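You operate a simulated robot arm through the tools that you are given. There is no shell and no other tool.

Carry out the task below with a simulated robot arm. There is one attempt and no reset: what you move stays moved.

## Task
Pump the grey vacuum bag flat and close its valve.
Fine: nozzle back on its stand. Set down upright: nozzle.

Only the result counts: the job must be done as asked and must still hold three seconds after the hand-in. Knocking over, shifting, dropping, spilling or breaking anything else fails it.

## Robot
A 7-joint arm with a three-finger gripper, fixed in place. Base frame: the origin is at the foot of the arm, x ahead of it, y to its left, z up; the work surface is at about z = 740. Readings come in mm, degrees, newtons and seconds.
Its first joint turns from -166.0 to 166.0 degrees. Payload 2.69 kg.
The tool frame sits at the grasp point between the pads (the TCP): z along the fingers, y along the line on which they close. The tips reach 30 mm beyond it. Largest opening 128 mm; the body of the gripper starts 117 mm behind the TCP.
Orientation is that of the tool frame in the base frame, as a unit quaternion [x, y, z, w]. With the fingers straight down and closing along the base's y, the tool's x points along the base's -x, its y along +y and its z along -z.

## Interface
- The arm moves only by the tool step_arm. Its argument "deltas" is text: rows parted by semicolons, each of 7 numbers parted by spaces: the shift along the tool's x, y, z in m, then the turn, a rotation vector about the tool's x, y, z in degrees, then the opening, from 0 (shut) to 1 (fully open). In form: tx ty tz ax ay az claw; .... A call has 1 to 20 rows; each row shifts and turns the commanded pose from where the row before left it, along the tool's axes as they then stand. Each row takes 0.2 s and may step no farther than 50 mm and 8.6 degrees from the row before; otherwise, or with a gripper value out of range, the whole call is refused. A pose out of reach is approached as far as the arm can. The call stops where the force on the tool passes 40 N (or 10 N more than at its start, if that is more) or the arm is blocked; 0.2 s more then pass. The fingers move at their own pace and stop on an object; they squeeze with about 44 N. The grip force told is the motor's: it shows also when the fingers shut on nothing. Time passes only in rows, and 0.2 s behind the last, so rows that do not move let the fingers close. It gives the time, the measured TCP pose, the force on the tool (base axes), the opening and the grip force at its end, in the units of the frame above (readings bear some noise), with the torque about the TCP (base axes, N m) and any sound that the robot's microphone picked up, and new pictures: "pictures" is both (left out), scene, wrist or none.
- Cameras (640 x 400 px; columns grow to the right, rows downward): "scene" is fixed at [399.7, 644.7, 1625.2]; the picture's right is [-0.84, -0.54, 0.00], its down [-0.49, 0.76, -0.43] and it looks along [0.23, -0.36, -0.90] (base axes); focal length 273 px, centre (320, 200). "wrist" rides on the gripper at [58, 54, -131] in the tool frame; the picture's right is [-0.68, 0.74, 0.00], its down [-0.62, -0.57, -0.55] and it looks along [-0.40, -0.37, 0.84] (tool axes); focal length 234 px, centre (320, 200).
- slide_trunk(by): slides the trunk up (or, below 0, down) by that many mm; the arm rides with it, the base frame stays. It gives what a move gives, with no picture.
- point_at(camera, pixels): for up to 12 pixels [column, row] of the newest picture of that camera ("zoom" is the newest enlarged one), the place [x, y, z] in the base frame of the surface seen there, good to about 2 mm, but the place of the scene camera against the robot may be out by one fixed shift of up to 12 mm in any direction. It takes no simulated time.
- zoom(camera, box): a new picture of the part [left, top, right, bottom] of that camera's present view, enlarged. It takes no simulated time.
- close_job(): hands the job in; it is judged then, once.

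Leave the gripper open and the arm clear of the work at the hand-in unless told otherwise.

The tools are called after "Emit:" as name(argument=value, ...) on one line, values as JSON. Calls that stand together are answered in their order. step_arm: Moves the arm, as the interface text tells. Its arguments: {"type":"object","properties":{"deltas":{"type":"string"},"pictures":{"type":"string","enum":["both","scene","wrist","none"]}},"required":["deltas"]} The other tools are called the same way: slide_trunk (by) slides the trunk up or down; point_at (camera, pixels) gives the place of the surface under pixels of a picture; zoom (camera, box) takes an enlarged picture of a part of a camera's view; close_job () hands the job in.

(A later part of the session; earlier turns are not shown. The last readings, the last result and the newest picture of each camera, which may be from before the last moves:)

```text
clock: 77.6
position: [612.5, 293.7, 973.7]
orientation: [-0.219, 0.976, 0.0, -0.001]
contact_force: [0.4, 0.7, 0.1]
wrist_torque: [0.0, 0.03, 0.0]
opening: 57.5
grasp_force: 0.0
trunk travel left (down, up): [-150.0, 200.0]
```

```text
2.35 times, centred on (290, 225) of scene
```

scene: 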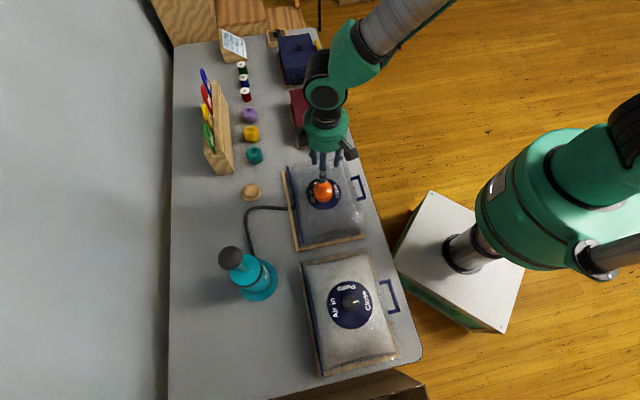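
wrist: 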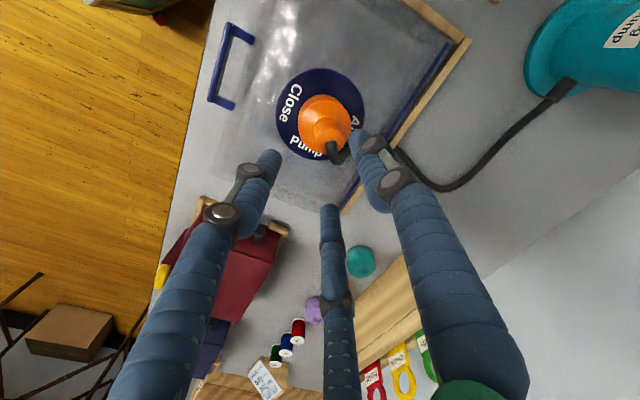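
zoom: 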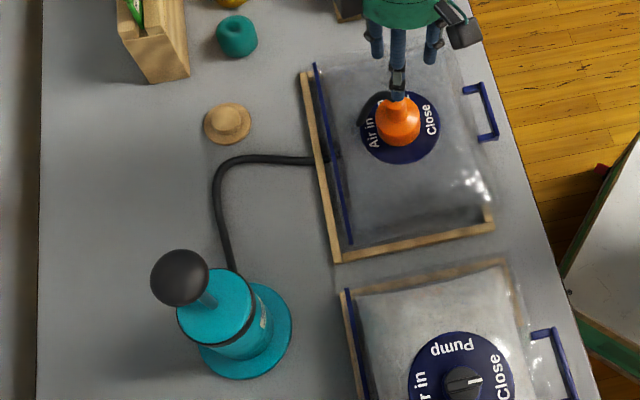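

The pump stands as before, handle up. The nozzle sits on the lowered valve, leaning very slightly. I measure its neck.

Emit:
zoom(camera="wrist", box=[270, 80, 390, 180])

```text
4.00 times, centred on (330, 130) of wrist
```

zoom: 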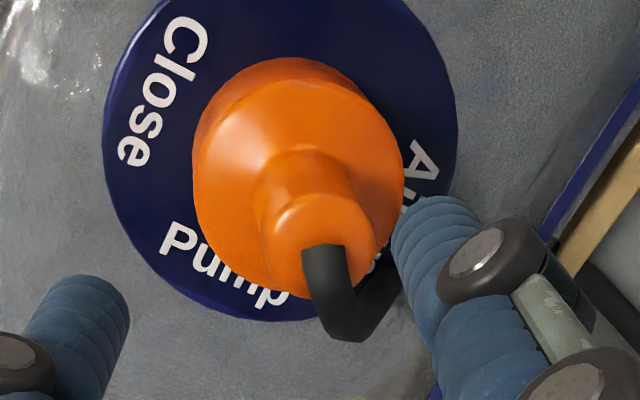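

Emit:
point_at(camera="zoom", pixels=[[320, 215], [270, 235], [365, 225], [290, 280], [315, 240], [255, 190], [352, 180], [300, 160], [197, 150], [400, 160], [300, 62], [345, 320]])

Emit:
point_at(camera="wrist", pixels=[[340, 142], [338, 158], [345, 165], [352, 155], [300, 100], [320, 70], [278, 110], [364, 110], [410, 90], [250, 170]])

```text
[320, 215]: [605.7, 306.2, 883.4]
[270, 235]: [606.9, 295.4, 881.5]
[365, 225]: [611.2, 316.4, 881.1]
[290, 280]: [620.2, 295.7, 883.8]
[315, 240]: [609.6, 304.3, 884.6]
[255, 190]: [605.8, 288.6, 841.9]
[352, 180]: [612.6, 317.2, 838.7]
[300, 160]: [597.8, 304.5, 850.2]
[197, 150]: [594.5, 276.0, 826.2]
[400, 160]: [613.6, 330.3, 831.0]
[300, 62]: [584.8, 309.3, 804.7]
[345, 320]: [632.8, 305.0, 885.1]
```

```text
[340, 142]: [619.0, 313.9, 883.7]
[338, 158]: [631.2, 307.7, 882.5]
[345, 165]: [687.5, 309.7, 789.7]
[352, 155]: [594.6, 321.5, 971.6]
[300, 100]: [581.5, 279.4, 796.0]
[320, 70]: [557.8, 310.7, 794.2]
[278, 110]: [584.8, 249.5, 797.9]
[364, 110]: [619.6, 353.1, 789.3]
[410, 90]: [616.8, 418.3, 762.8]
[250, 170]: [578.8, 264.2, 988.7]
```

The neck's top centre is about (613,304.5,883), leaning ~3° toward +y with the disc. The hose now leaves toward +x, so I turn the hand by -34° so no finger closes on it, and shift over the neck.

Emit:
step_arm(deltas="0 0.0105 0 0 0 0 0.45; 0 0 0 0 0 8.5 0.45; 0 0 0 0 0 8.5 0.45; 0 0 0 0 0 8.5 0.45; 0 0 0 0 0 8.5 0.45; 0 0 0.03 0 0 0 0.45; 0 0 0 0 0 0 0.45", pictures="both")

Emit:
zoom(camera="wrist", box=[260, 90, 380, 190])

```text
clock: 79.2
position: [604.6, 307.7, 946.9]
orientation: [0.076, 0.997, 0.0, -0.001]
contact_force: [0.0, 0.7, 0.0]
wrist_torque: [-0.03, 0.05, -0.02]
opening: 57.5
grasp_force: 0.0
trunk travel left (down, up): [-150.0, 200.0]
```

scene: 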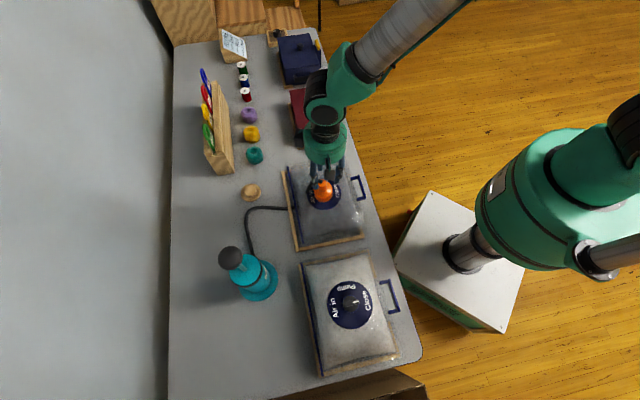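
wrist: 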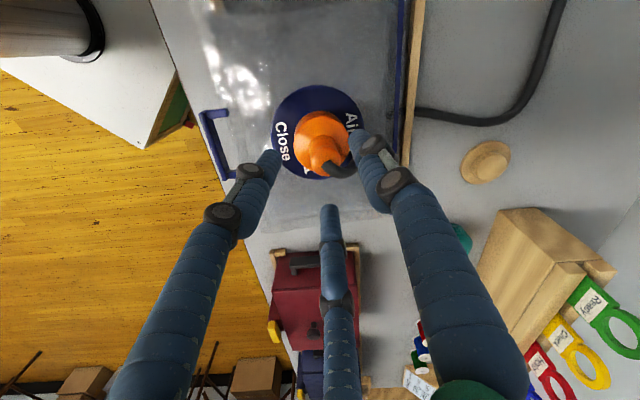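

```text
4.00 times, centred on (320, 140) of wrist
```

zoom: 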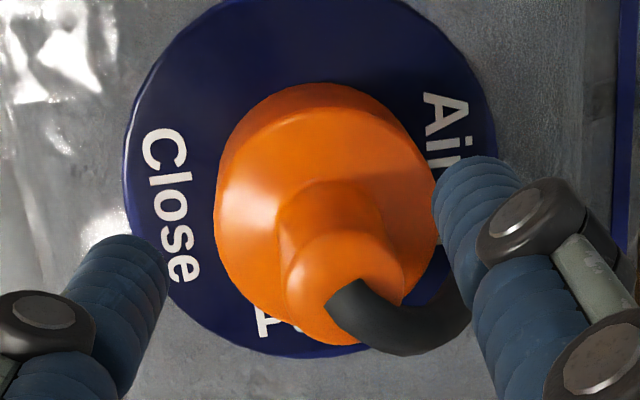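

Emit:
point_at(camera="zoom", pixels=[[345, 240], [290, 280], [400, 280], [320, 335], [340, 265], [330, 190], [282, 230], [380, 225], [218, 230], [435, 210], [440, 345], [320, 85]])

```text
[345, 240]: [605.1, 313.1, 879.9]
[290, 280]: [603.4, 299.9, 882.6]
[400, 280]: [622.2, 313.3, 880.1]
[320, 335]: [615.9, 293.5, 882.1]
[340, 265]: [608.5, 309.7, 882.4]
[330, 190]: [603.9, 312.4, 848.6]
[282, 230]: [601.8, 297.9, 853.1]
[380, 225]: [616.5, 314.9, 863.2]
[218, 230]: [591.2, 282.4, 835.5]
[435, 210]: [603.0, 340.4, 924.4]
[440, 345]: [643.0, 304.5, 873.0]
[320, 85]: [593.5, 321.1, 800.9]
```

Neck centre (613.7,304.8). I shift by (-9.0,-1.1) mm in the tool frame, lower to TCP z≈879 and check before closing.

Emit:
step_arm(deltas="-0.009 -0.0011 0 0 0 0 0.45; 0 0 0.02 0 0 0 0.45; 0 0 0.02 0 0 0 0.45; 0 0 0.02 0 0 0 0.45; 0 0 0.008 0 0 0 0.45; 0 0 0 0 0 0 0.45", pictures="both")

Emit:
zoom(camera="wrist", box=[260, 110, 380, 210])

```text
clock: 80.6
position: [615.3, 306.7, 880.1]
orientation: [0.076, 0.997, 0.0, -0.001]
contact_force: [0.1, -0.4, 0.3]
wrist_torque: [0.0, -0.02, -0.01]
opening: 57.8
grasp_force: 0.0
trunk travel left (down, up): [-150.0, 200.0]
```

scene: 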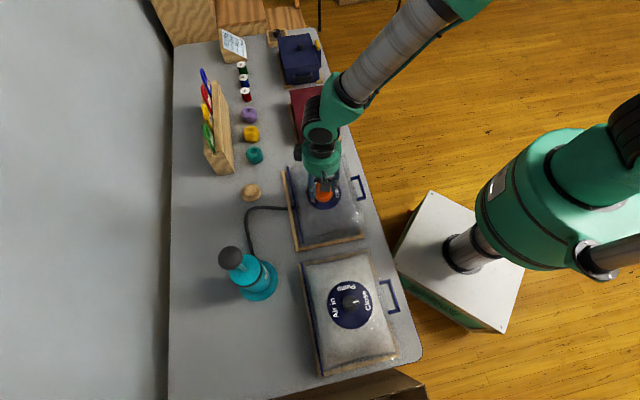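
wrist: 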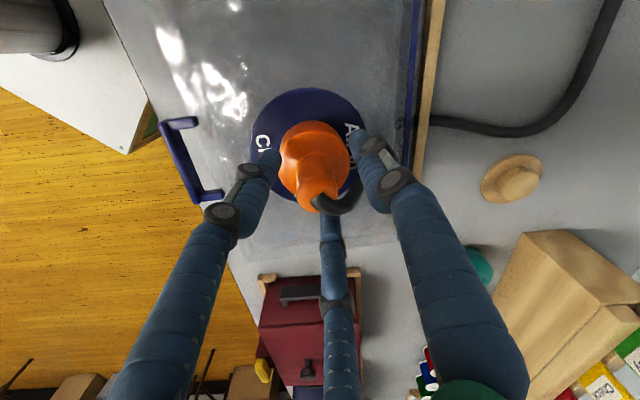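

```text
4.00 times, centred on (320, 160) of wrist
```

zoom: 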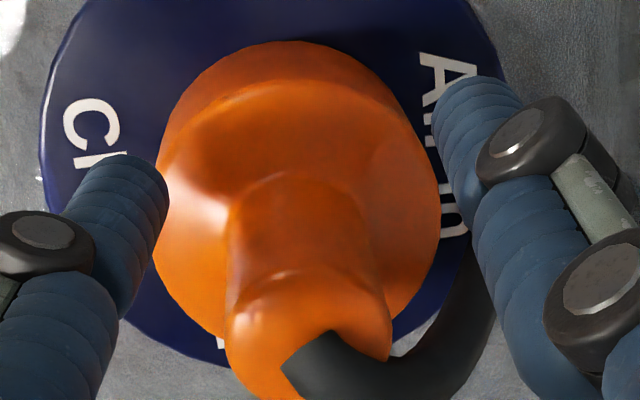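

The neck is centred within ~1.5 mm. I close on it and then lift slowly a few millimetres.

Emit:
step_arm(deltas="0 0 0 0 0 0 0.3; 0 0 0 0 0 0 0.15; 0 0 0 0 0 0 0; 0 0 0 0 0 0 0; 0 0 0 0 0 0 0; 0 0 -0.002 0 0 0 0; 0 0 -0.003 0 0 0 0; 0 0 -0.004 0 0 0 0", pictures="both")

Emit:
zoom(camera="wrist", box=[260, 110, 380, 210])

Emit:
zoom(camera="scene", box=[280, 150, 380, 220])

```text
clock: 82.4
position: [615.8, 305.3, 888.2]
orientation: [0.077, 0.997, -0.001, -0.002]
contact_force: [-0.4, 0.0, -0.3]
wrist_torque: [-0.01, 0.01, 0.01]
opening: 28.2
grasp_force: 43.8
trunk travel left (down, up): [-150.0, 200.0]
```

scene: 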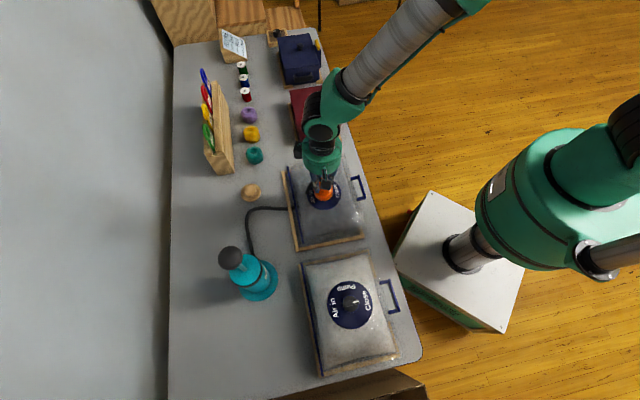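
wrist: 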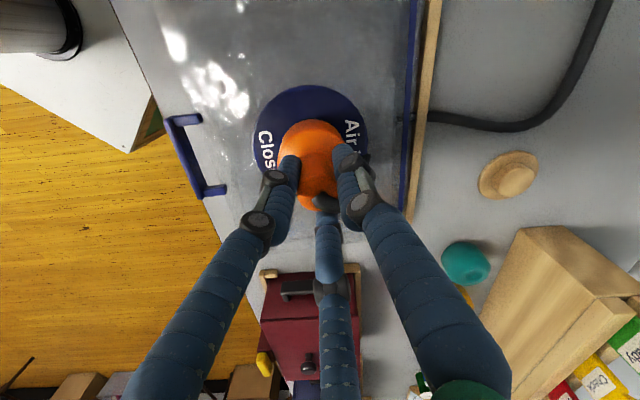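

```text
4.00 times, centred on (320, 160) of wrist
```

zoom: 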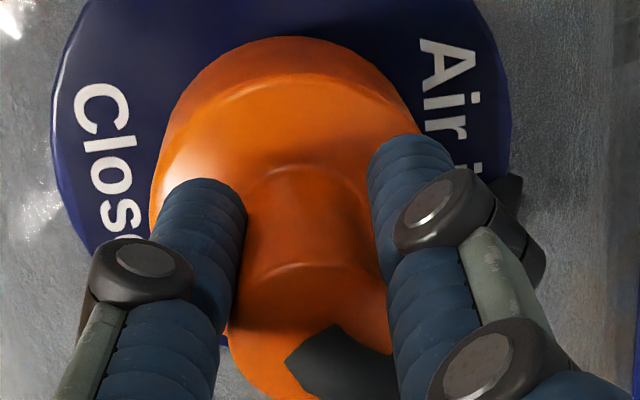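

```text
5.71 times, centred on (330, 185) of scene
```

zoom: 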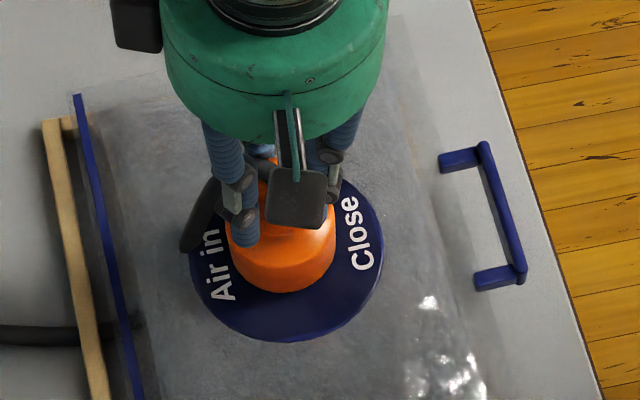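

Held (28 mm opening) and lifting. I lift 50 mm more slowly to free the knob, then check the bag for air coming back.

Emit:
step_arm(deltas="0 0 -0.005 0 0 0 0; 0 0 -0.006 0 0 0 0; 0 0 -0.006 0 0 0 0; 0 0 -0.007 0 0 0 0; 0 0 -0.007 0 0 0 0; 0 0 -0.007 0 0 0 0; 0 0 -0.007 0 0 0 0; 0 0 -0.006 0 0 0 0", pictures="both")

Emit:
zoom(camera="scene", box=[280, 150, 380, 220])

Emit:
zoom(camera="wrist", box=[260, 90, 380, 210])

```text
clock: 84.2
position: [617.4, 305.4, 939.9]
orientation: [0.075, 0.997, 0.0, -0.001]
contact_force: [0.1, 0.5, -0.5]
wrist_torque: [0.01, 0.0, -0.01]
opening: 27.9
grasp_force: 43.8
trunk travel left (down, up): [-150.0, 200.0]
```

scene: 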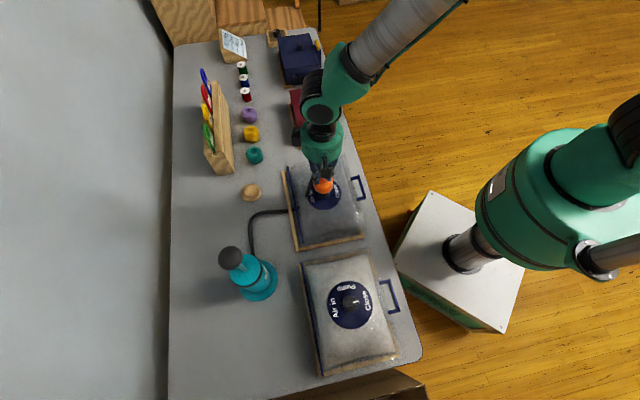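
wrist: 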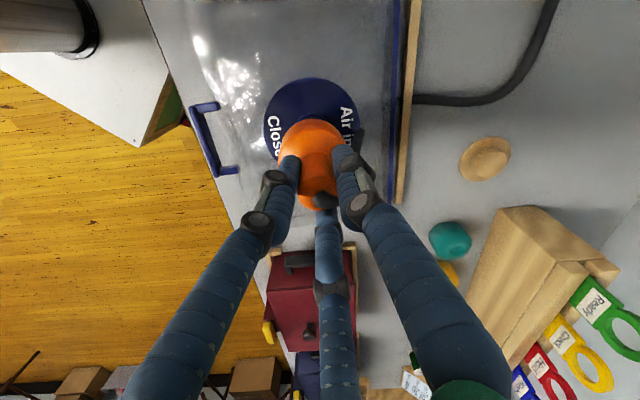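

```text
5.71 times, centred on (330, 185) of scene
```

zoom: 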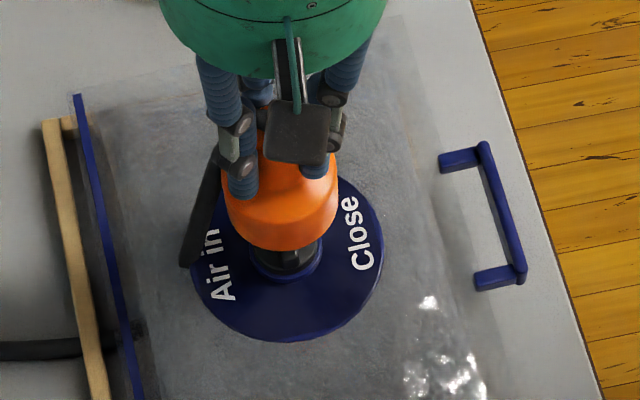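

```text
3.33 times, centred on (320, 150) of wrist
```

zoom: 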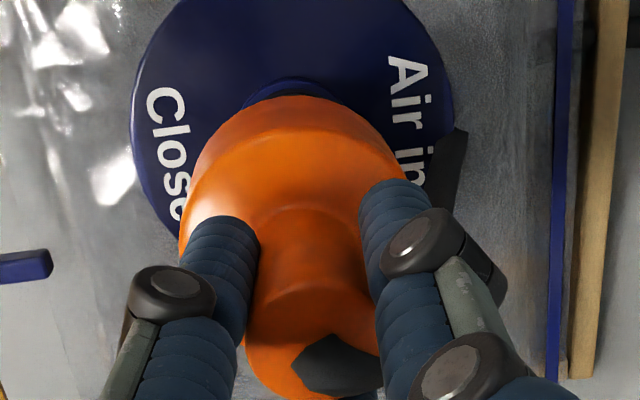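

The bell is clear of the knob and the bag stays flat. From here I can see the stand at wrist (485,158); I measure it.

Emit:
zoom(camera="wrist", box=[440, 120, 530, 195])

```text
5.33 times, centred on (485, 158) of wrist
```

zoom: 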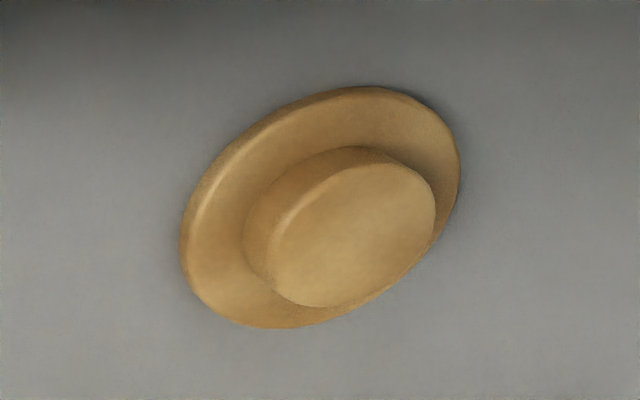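

Emit:
point_at(camera="zoom", pixels=[[355, 235], [272, 265], [435, 205], [310, 185], [390, 290], [400, 170], [320, 303], [183, 245], [458, 180], [340, 90], [250, 325], [200, 180]])

```text
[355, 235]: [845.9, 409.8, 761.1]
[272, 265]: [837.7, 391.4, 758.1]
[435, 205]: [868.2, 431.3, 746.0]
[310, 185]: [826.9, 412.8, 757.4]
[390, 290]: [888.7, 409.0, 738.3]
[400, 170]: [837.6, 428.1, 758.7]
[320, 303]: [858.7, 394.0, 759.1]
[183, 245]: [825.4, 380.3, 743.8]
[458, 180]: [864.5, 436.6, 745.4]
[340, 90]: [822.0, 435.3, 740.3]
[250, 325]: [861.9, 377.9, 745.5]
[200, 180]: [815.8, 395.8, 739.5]
```

Stand plug: centre ≈ (847,409.8), radius ≈20.5, top z≈760. Now the nozzle's axis relative to the hand.

Emit:
zoom(camera="wrist", box=[260, 90, 380, 210])

```text
3.33 times, centred on (320, 150) of wrist
```

zoom: 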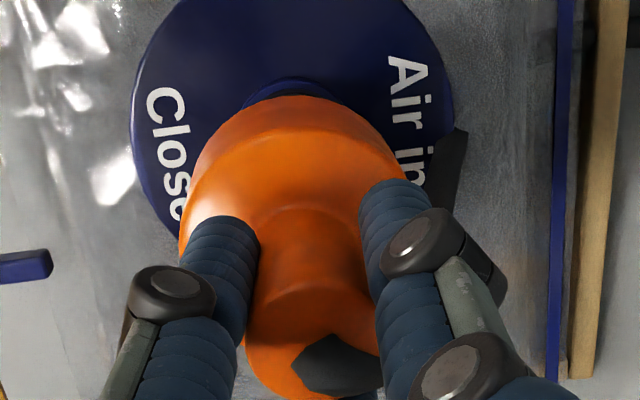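

Emit:
point_at(camera="zoom", pixels=[[300, 100], [230, 135], [370, 130], [215, 165], [385, 160], [300, 140], [300, 230], [310, 210], [300, 310], [265, 290], [365, 300], [290, 85]])

```text
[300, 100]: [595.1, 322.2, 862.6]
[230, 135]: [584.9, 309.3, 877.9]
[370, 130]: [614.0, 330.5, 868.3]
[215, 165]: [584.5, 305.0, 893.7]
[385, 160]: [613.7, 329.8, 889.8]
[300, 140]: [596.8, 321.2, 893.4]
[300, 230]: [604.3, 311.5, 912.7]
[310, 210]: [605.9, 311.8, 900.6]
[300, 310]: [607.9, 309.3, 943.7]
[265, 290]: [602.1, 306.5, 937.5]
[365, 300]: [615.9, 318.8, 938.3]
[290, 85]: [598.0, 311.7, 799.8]
```

The nozzle leans ~4° in the grasp (top toward +y). I carry it to the stand at 14 mm per row — bell rim at z≈863, everything below is lower than 790 on the way — then I'll set it upright there.

Emit:
step_arm(deltas="-0.0059 0.0038 0 0 0 0 0; -0.0119 0.00763 0 0 0 0 0; -0.0119 0.00763 0 0 0 0 0; -0.0119 0.00763 0 0 0 0 0; -0.0119 0.00763 0 0 0 0 0; -0.0119 0.00763 0 0 0 0 0; -0.0119 0.00763 0 0 0 0 0; -0.0119 0.00763 0 0 0 0 0; -0.0119 0.00763 0 0 0 0 0; -0.0119 0.00763 0 0 0 0 0; -0.0119 0.00763 0 0 0 0 0; -0.0119 0.00763 0 0 0 0 0; -0.0119 0.00763 0 0 0 0 0; -0.0119 0.00763 0 0 0 0 0; -0.0119 0.00763 0 0 0 0 0; -0.0119 0.00763 0 0 0 0 0; -0.0119 0.00763 0 0 0 0 0; -0.0119 0.00763 0 0 0 0 0; -0.0054 0.0038 0 0 0 0 0; 0 0 0 0 0 0 0", pictures="both")

Emit:
zoom(camera="wrist", box=[260, 70, 400, 210])

Emit:
zoom(camera="scene", box=[220, 140, 360, 240])

```text
clock: 88.4
position: [844.9, 408.6, 936.9]
orientation: [0.075, 0.997, -0.001, -0.001]
contact_force: [-0.3, 0.7, -0.6]
wrist_torque: [0.02, 0.04, 0.01]
opening: 27.3
grasp_force: 44.4
trunk travel left (down, up): [-150.0, 200.0]
```

scene: 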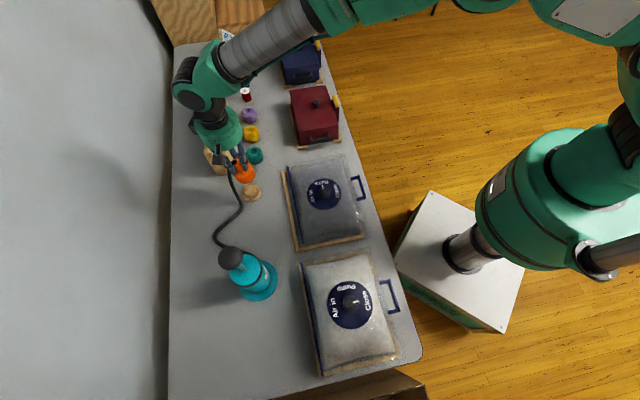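
wrist: 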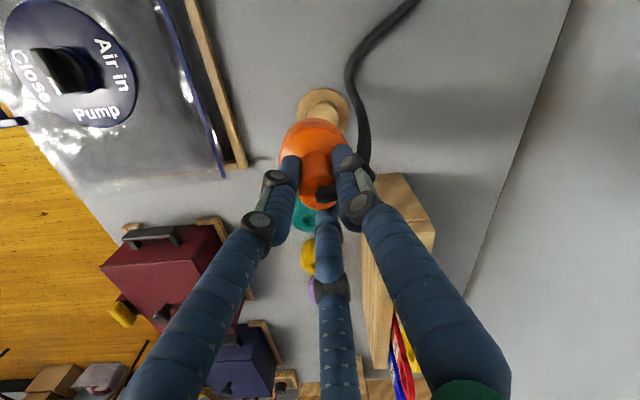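

```text
2.86 times, centred on (330, 140) of wrist
```

zoom: 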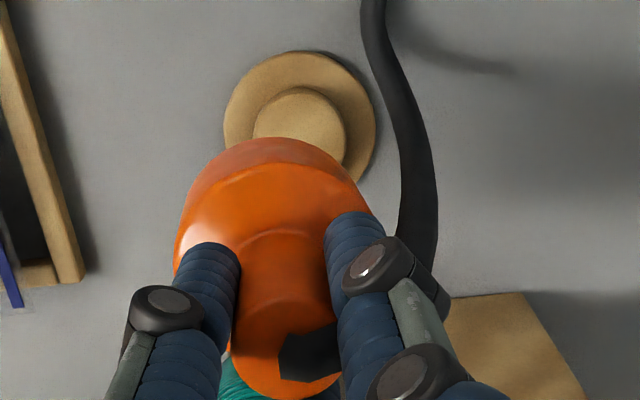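

```text
4.00 times, centred on (290, 190) of scene
```

zoom: 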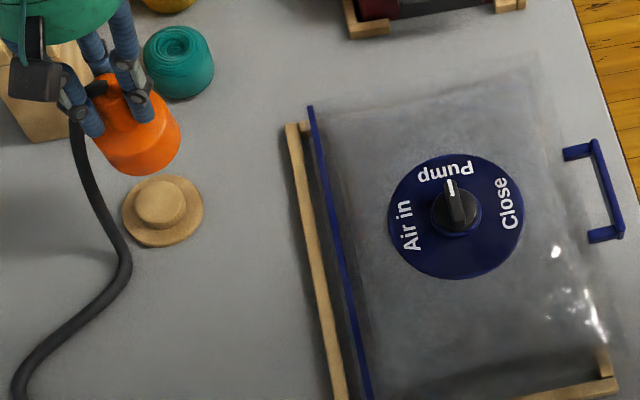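

Over the stand now; the bag stays flat, knob at "Pump". I tilt the hand -4.3° about tool x to set the nozzle upright and look.

Emit:
step_arm(deltas="0 0 0 -2.2 0 0 0; 0 0 0 -2.1 0 0 0; 0 0 0 0 0 0 0", pictures="both")

Emit:
zoom(camera="scene", box=[220, 150, 280, 210])

Emit:
zoom(camera="wrist", box=[260, 70, 400, 210])

```text
clock: 89.2
position: [845.9, 405.0, 937.8]
orientation: [0.076, 0.996, 0.037, 0.002]
contact_force: [0.5, -0.7, 0.2]
wrist_torque: [-0.02, 0.03, -0.03]
opening: 26.9
grasp_force: 43.8
trunk travel left (down, up): [-150.0, 200.0]
```

scene: 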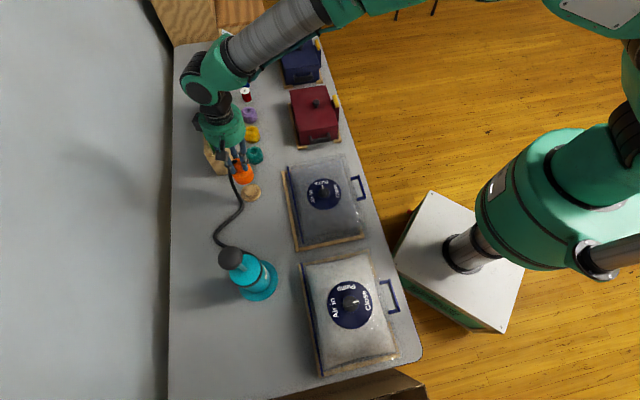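
wrist: 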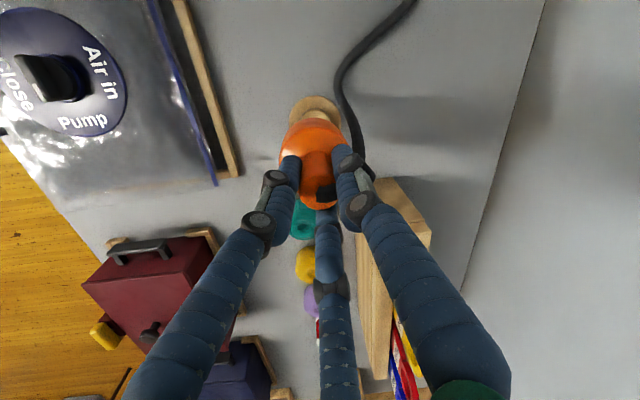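

```text
6.67 times, centred on (250, 180) of scene
```

zoom: 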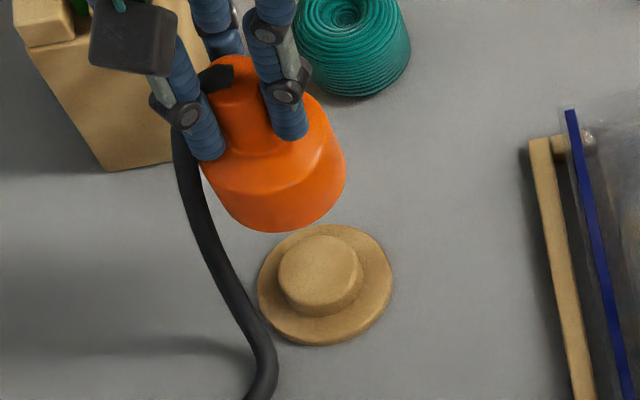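

```text
2.86 times, centred on (330, 140) of wrist
```

zoom: 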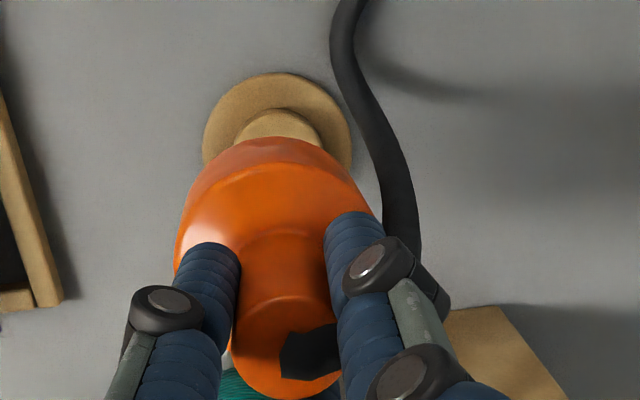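

Emit:
point_at(camera="zoom", pixels=[[275, 145], [215, 180], [340, 175], [205, 205], [350, 195], [270, 170], [265, 250], [250, 300], [330, 295], [290, 310], [275, 125], [240, 90]])

```text
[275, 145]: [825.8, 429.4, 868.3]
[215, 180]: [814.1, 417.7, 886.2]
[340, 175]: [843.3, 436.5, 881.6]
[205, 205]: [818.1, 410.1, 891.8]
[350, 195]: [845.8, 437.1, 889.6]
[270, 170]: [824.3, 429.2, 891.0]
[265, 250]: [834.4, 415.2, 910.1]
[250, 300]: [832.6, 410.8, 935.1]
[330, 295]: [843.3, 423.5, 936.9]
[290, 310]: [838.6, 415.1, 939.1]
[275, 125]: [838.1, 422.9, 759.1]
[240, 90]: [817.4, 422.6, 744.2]
```

The nozzle is upright within ~2° now; rim centre ≈ (843.3,407.2), stand centre ≈ (846.5,410.3). I shift by (+3,+3) mm and go down 70 mm (compensating the hand's tilt), then check again.

Emit:
step_arm(deltas="-0.0027 0.0037 0.0003 0 0 0 0; 0 -0.00075 0.00997 0 0 0 0; 0 -0.00075 0.00997 0 0 0 0; 0 -0.00075 0.00997 0 0 0 0; 0 -0.00075 0.00997 0 0 0 0; 0 -0.00075 0.00997 0 0 0 0; 0 -0.00075 0.00997 0 0 0 0; 0 -0.00075 0.00997 0 0 0 0; 0 0 0 0 0 0 0", pictures="both")

Emit:
zoom(camera="scene", box=[220, 150, 280, 210])

Emit:
zoom(camera="wrist", box=[260, 70, 400, 210])

```text
clock: 91.2
position: [848.8, 412.5, 866.4]
orientation: [0.077, 0.996, 0.037, 0.002]
contact_force: [0.1, -0.3, -0.2]
wrist_torque: [-0.02, -0.01, 0.0]
opening: 26.9
grasp_force: 43.6
trunk travel left (down, up): [-150.0, 200.0]
```

scene: 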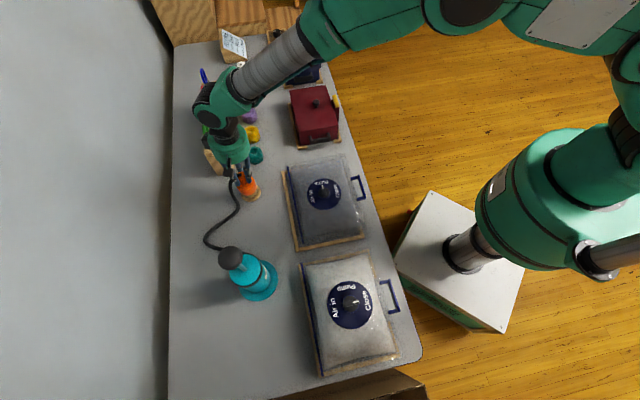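
wrist: 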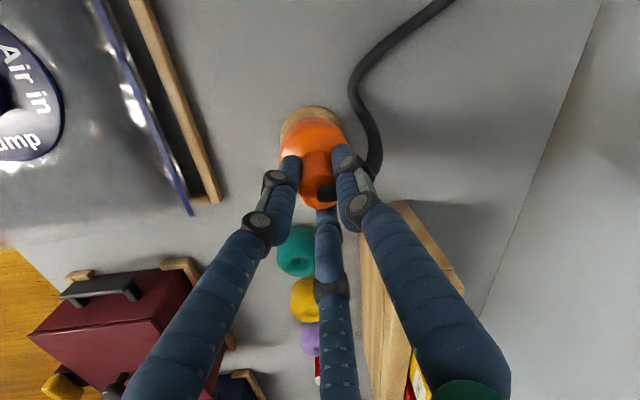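

```text
6.67 times, centred on (250, 180) of scene
```

zoom: 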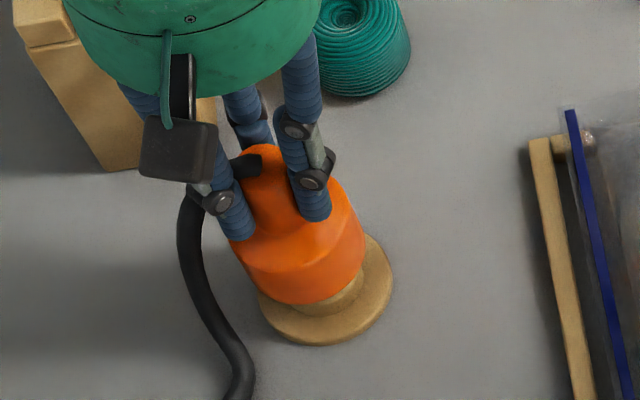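

```text
2.86 times, centred on (330, 140) of wrist
```

zoom: 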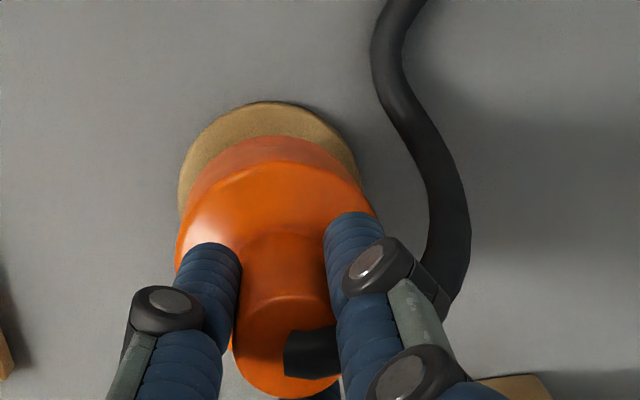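

Rim now about 30 mm above the plug. I measure rim and base-disc edges for the final alignment.

Emit:
point_at(camera="zoom", pixels=[[270, 107], [186, 175], [355, 165], [215, 128], [325, 125], [270, 142], [205, 180], [340, 172], [198, 205], [355, 195], [265, 165], [265, 240]])

Emit:
zoom(camera="scene", box=[220, 150, 280, 210])

```text
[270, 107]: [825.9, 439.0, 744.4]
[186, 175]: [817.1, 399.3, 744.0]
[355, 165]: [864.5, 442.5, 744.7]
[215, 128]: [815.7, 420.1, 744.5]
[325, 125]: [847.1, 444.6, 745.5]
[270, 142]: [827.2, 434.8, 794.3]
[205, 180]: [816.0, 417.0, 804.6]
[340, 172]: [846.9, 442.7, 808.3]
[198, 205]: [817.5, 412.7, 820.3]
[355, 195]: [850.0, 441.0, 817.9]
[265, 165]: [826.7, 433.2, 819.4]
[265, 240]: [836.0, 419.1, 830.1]
```

```text
6.67 times, centred on (250, 180) of scene
```

zoom: 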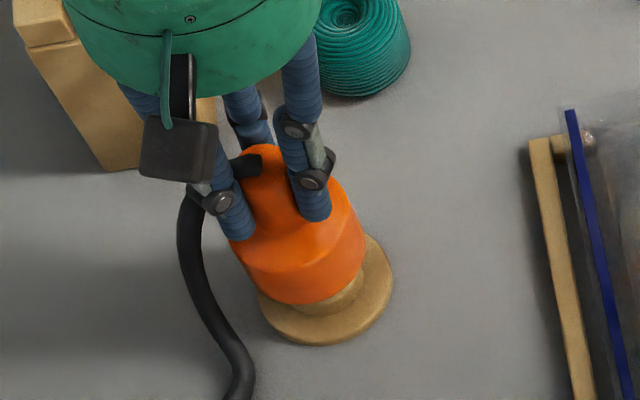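

Stand centre ≈ (847.5,411.3), rim centre ≈ (845,412.5–414). I correct by about (+1.5,-2.5) mm and lower 28 mm slowly.

Emit:
step_arm(deltas="-0.0019 -0.0022 -0.0002 0 0 0 0; 0 -0.0003 0.00399 0 0 0 0; 0 -0.0003 0.00399 0 0 0 0; 0 -0.0003 0.00399 0 0 0 0; 0 -0.0003 0.00399 0 0 0 0; 0 -0.0003 0.00399 0 0 0 0; 0 -0.0003 0.00399 0 0 0 0; 0 0 0 0 0 0 0", pictures="both")

Emit:
zoom(camera="scene", box=[220, 150, 280, 210])

Emit:
zoom(camera="wrist", box=[260, 70, 400, 210])

```text
clock: 93.0
position: [851.5, 407.2, 844.4]
orientation: [0.076, 0.996, 0.037, 0.002]
contact_force: [0.8, -0.2, 0.4]
wrist_torque: [0.02, -0.04, -0.01]
opening: 26.9
grasp_force: 43.8
trunk travel left (down, up): [-150.0, 200.0]
```

scene: 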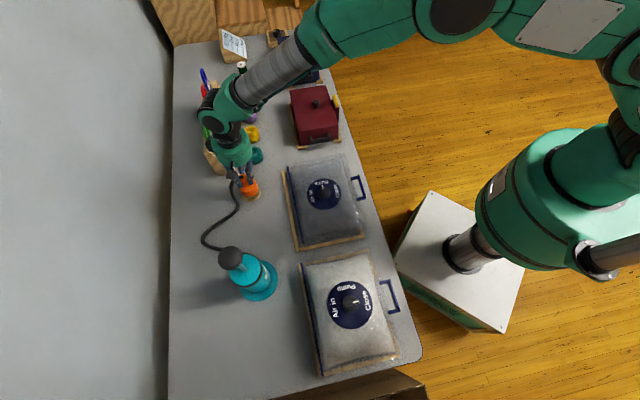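
wrist: 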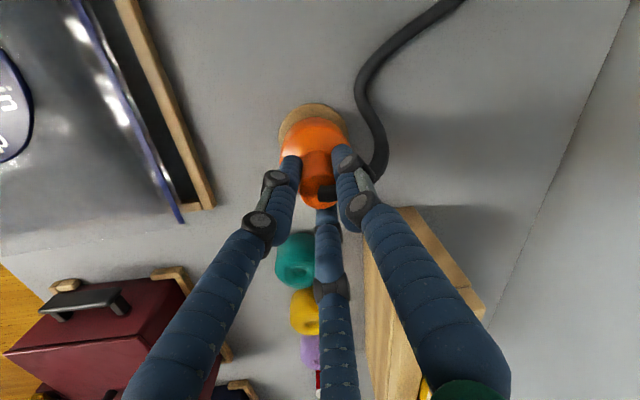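

```text
6.67 times, centred on (250, 180) of scene
```

zoom: 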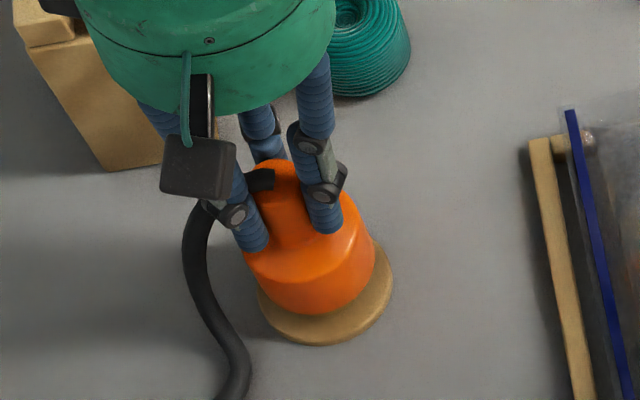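

```text
2.86 times, centred on (330, 140) of wrist
```

zoom: 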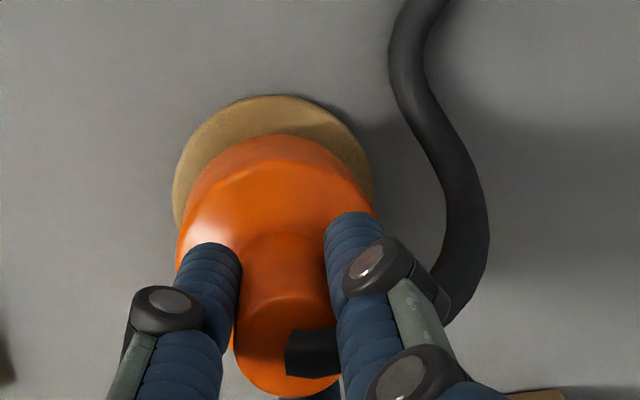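

Rim near z≈768, just above the plug. Another measurement before going on.

Emit:
point_at(camera="zoom", pixels=[[270, 98], [178, 170], [368, 165], [210, 122], [335, 120], [265, 140], [205, 178], [335, 172], [195, 205], [350, 195], [265, 165], [265, 240]])

```text
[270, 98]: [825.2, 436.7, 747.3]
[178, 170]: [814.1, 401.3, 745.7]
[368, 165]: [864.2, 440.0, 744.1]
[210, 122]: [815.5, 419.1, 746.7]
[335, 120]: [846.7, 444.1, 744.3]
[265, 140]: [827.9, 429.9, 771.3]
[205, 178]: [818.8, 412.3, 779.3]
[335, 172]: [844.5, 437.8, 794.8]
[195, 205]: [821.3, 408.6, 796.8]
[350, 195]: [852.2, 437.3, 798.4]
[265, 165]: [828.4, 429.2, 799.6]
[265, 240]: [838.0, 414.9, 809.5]
```

Rim centre relative to the stand: about (+2,-2) mm averaging both views. I correct and lower further, watching force.

Emit:
step_arm(deltas="0.0016 0.0018 0.0001 0 0 0 0; 0 -0.0003 0.00399 0 0 0 0; 0 -0.0003 0.00399 0 0 0 0; 0 -0.0002 0.003 0 0 0 0", pictures="both")

Emit:
zoom(camera="scene", box=[220, 150, 280, 210])

Emit:
zoom(camera="wrist", box=[260, 70, 400, 210])

```text
clock: 94.0
position: [848.2, 409.3, 833.7]
orientation: [0.076, 0.996, 0.036, 0.002]
contact_force: [0.0, -1.4, 0.3]
wrist_torque: [-0.02, 0.01, 0.0]
opening: 26.8
grasp_force: 43.9
trunk travel left (down, up): [-150.0, 200.0]
```

scene: 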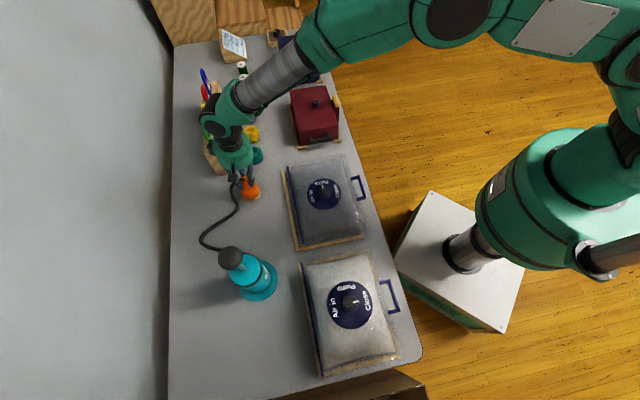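
wrist: 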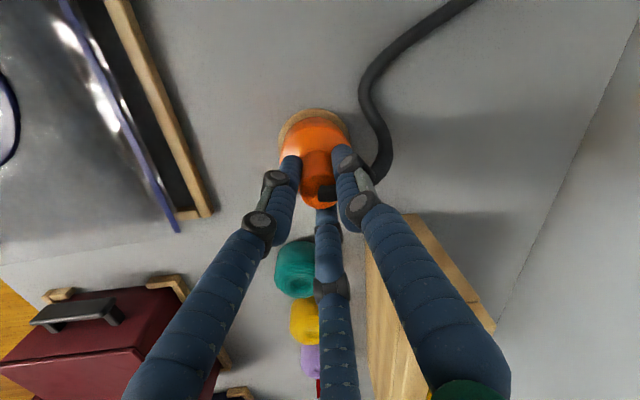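

```text
6.67 times, centred on (250, 180) of scene
```

zoom: 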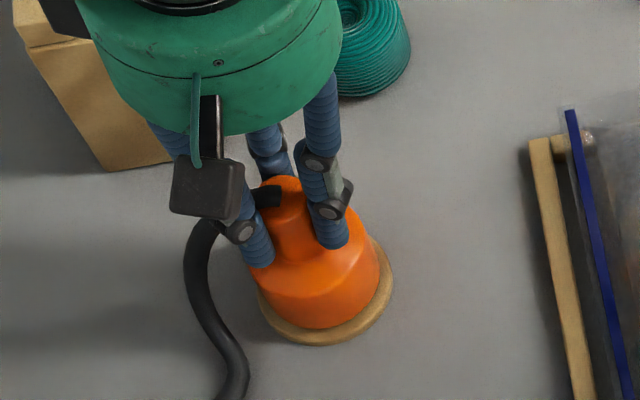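

```text
2.86 times, centred on (330, 140) of wrist
```

zoom: 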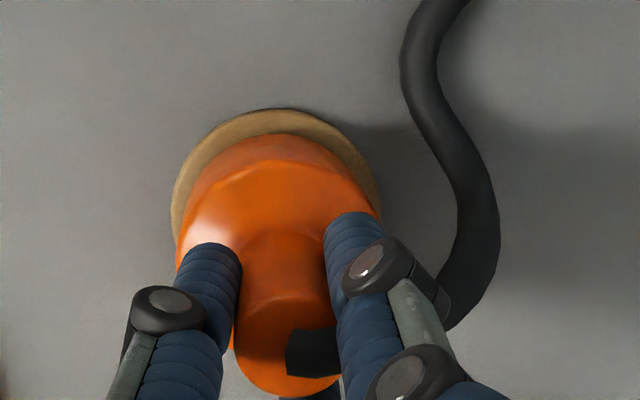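

No contact force; rim is past the plug's top. I lower the last ~4 mm gently.

Emit:
step_arm(deltas="0 -0.00015 0.002 0 0 0 0; 0 -0.00015 0.002 0 0 0 0; 0 0 0 0 0 0 0", pictures="none")

Emit:
step_arm(deltas="0 -0.0001 0.0015 0 0 0 0; 0 0 0 0 0 0 0", pictures="both")

Emit:
zoom(camera="scene", box=[220, 150, 280, 210])

Emit:
zoom(camera="wrist", box=[260, 70, 400, 210])

```text
clock: 94.8
position: [848.8, 411.6, 831.4]
orientation: [0.076, 0.996, 0.038, 0.003]
contact_force: [-0.3, -4.3, 15.6]
wrist_torque: [0.1, -0.13, -0.02]
opening: 26.8
grasp_force: 43.8
trunk travel left (down, up): [-150.0, 200.0]
```

```text
clock: 95.4
position: [849.3, 411.1, 830.5]
orientation: [0.076, 0.996, 0.037, 0.004]
contact_force: [2.6, -10.6, 27.5]
wrist_torque: [-0.12, -0.1, -0.01]
opening: 26.8
grasp_force: 44.4
trunk travel left (down, up): [-150.0, 200.0]
```

scene: 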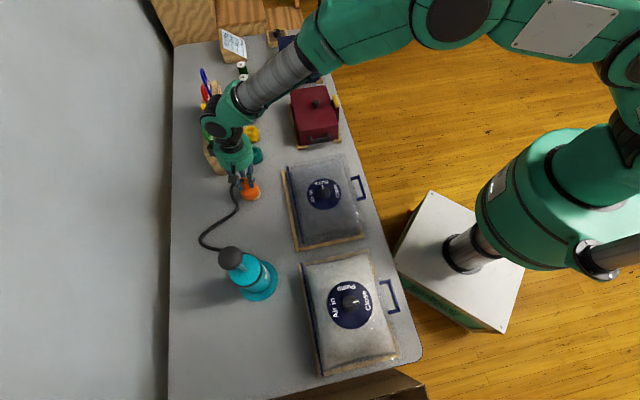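
wrist: 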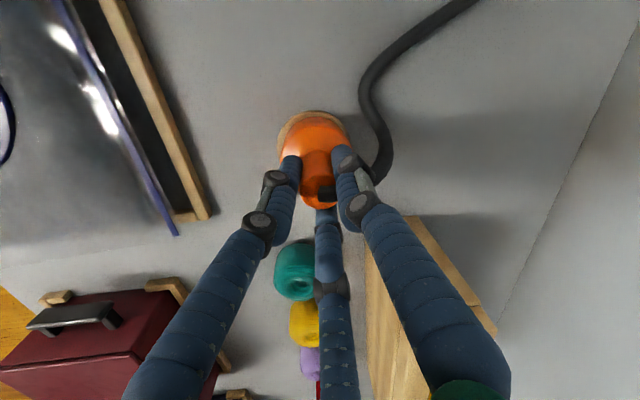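

```text
6.67 times, centred on (250, 180) of scene
```

zoom: 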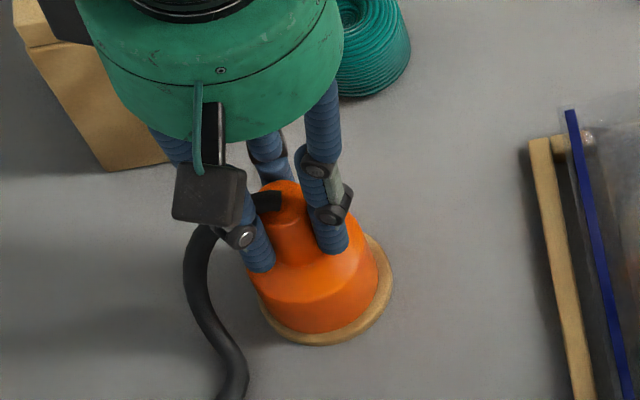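

```text
2.86 times, centred on (330, 140) of wrist
```

zoom: 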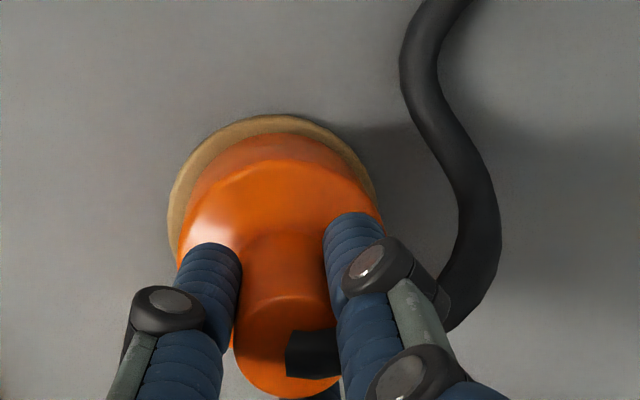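

Contact: 27 N upward at TCP z≈830.5, matching the original seated height. I relieve 1 mm, open, and rise along the tool axis.

Emit:
step_arm(deltas="0 0 -0.001 0 0 0 0; 0 0 0 0 0 0 0.25; 0 0 0 0 0 0 0.35; 0 0 0 0 0 0 0.45; 0 0 0 0 0 0 0.45; 0 0 -0.015 0 0 0 0.45; 0 0 -0.03 0 0 0 0.45; 0 0 -0.04 0 0 0 0.45; 0 0 0 0 0 0 0.45", pictures="both")

Emit:
zoom(camera="scene", box=[220, 150, 280, 210])

Emit:
zoom(camera="wrist", box=[260, 70, 400, 210])

```text
clock: 97.4
position: [848.8, 405.2, 917.5]
orientation: [0.076, 0.996, 0.036, 0.003]
contact_force: [-0.4, -0.3, 0.9]
wrist_torque: [0.04, -0.03, -0.03]
opening: 57.5
grasp_force: 0.1
trunk travel left (down, up): [-150.0, 200.0]
```

scene: 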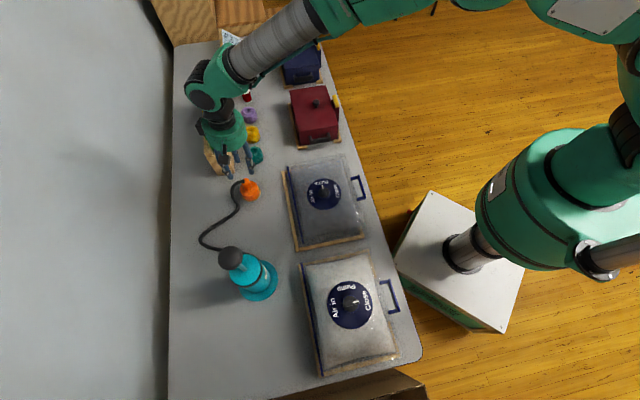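
wrist: 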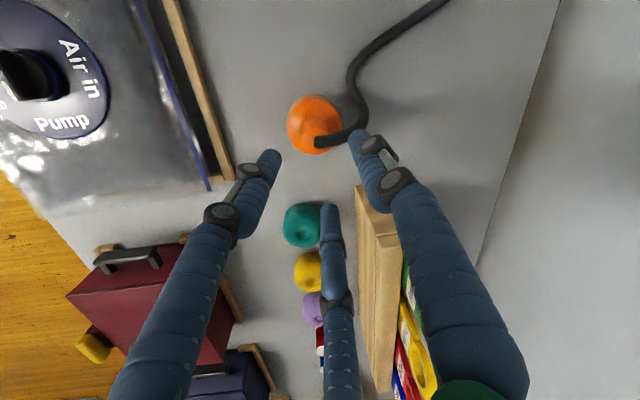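

```text
6.67 times, centred on (250, 180) of scene
```

zoom: 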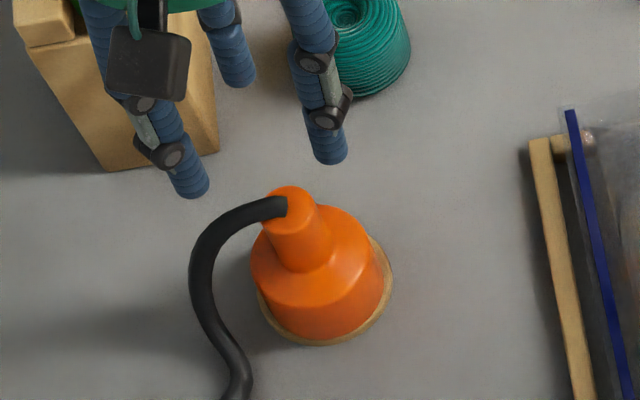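

```text
2.86 times, centred on (330, 140) of wrist
```

zoom: 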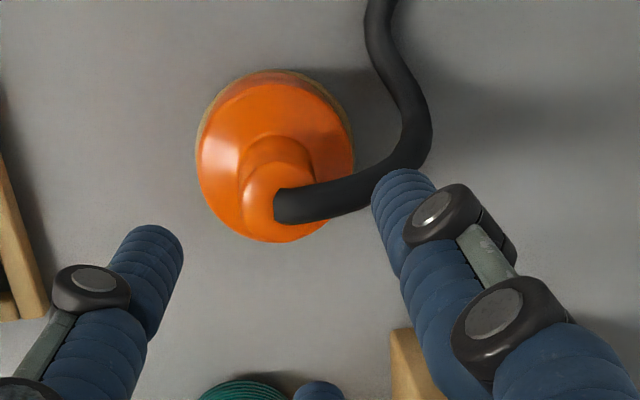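

The nozzle stands upright on its stand, the hose free. I verify its height and centring and check the bag's dial height.

Emit:
point_at(camera="zoom", pixels=[[265, 180], [250, 200], [300, 165], [265, 225], [200, 150], [350, 140], [275, 75]])

Emit:
point_at(camera="scene", pixels=[[319, 176], [337, 187], [314, 196], [323, 192], [324, 205], [250, 185], [242, 187]])

Emit:
zoom(camera="scene", box=[280, 160, 360, 220])

```text
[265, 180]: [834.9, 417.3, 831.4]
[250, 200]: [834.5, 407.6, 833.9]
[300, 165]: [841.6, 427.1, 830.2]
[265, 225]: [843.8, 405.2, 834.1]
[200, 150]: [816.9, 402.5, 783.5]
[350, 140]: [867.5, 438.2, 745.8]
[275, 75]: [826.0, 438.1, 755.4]
```

```text
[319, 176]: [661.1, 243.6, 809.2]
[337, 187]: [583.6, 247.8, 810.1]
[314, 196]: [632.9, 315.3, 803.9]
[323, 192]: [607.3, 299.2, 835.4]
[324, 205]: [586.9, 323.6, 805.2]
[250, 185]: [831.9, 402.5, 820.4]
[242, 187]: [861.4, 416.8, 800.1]
```

```text
6.67 times, centred on (320, 190) of scene
```

zoom: 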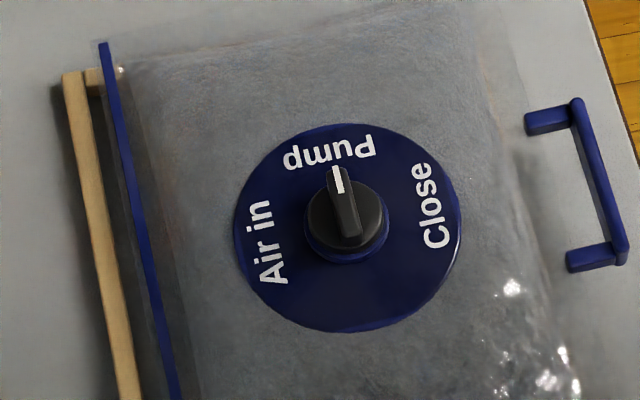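

Nozzle top at z≈834, as at the start: seated. Now the valve: I measure dial and bar from the scene zoom.

Emit:
point_at(camera="zoom", pixels=[[330, 152], [430, 205], [265, 240], [337, 172], [352, 238], [344, 205], [238, 235], [460, 220], [345, 128], [350, 328], [310, 210], [385, 210]])

```text
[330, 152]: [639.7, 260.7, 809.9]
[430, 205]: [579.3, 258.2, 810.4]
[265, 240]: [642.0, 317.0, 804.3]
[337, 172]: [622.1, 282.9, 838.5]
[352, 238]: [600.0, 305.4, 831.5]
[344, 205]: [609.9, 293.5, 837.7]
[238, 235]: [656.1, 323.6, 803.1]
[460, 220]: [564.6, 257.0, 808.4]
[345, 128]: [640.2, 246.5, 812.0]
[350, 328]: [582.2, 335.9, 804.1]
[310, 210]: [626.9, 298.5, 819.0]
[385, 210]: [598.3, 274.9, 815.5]
```

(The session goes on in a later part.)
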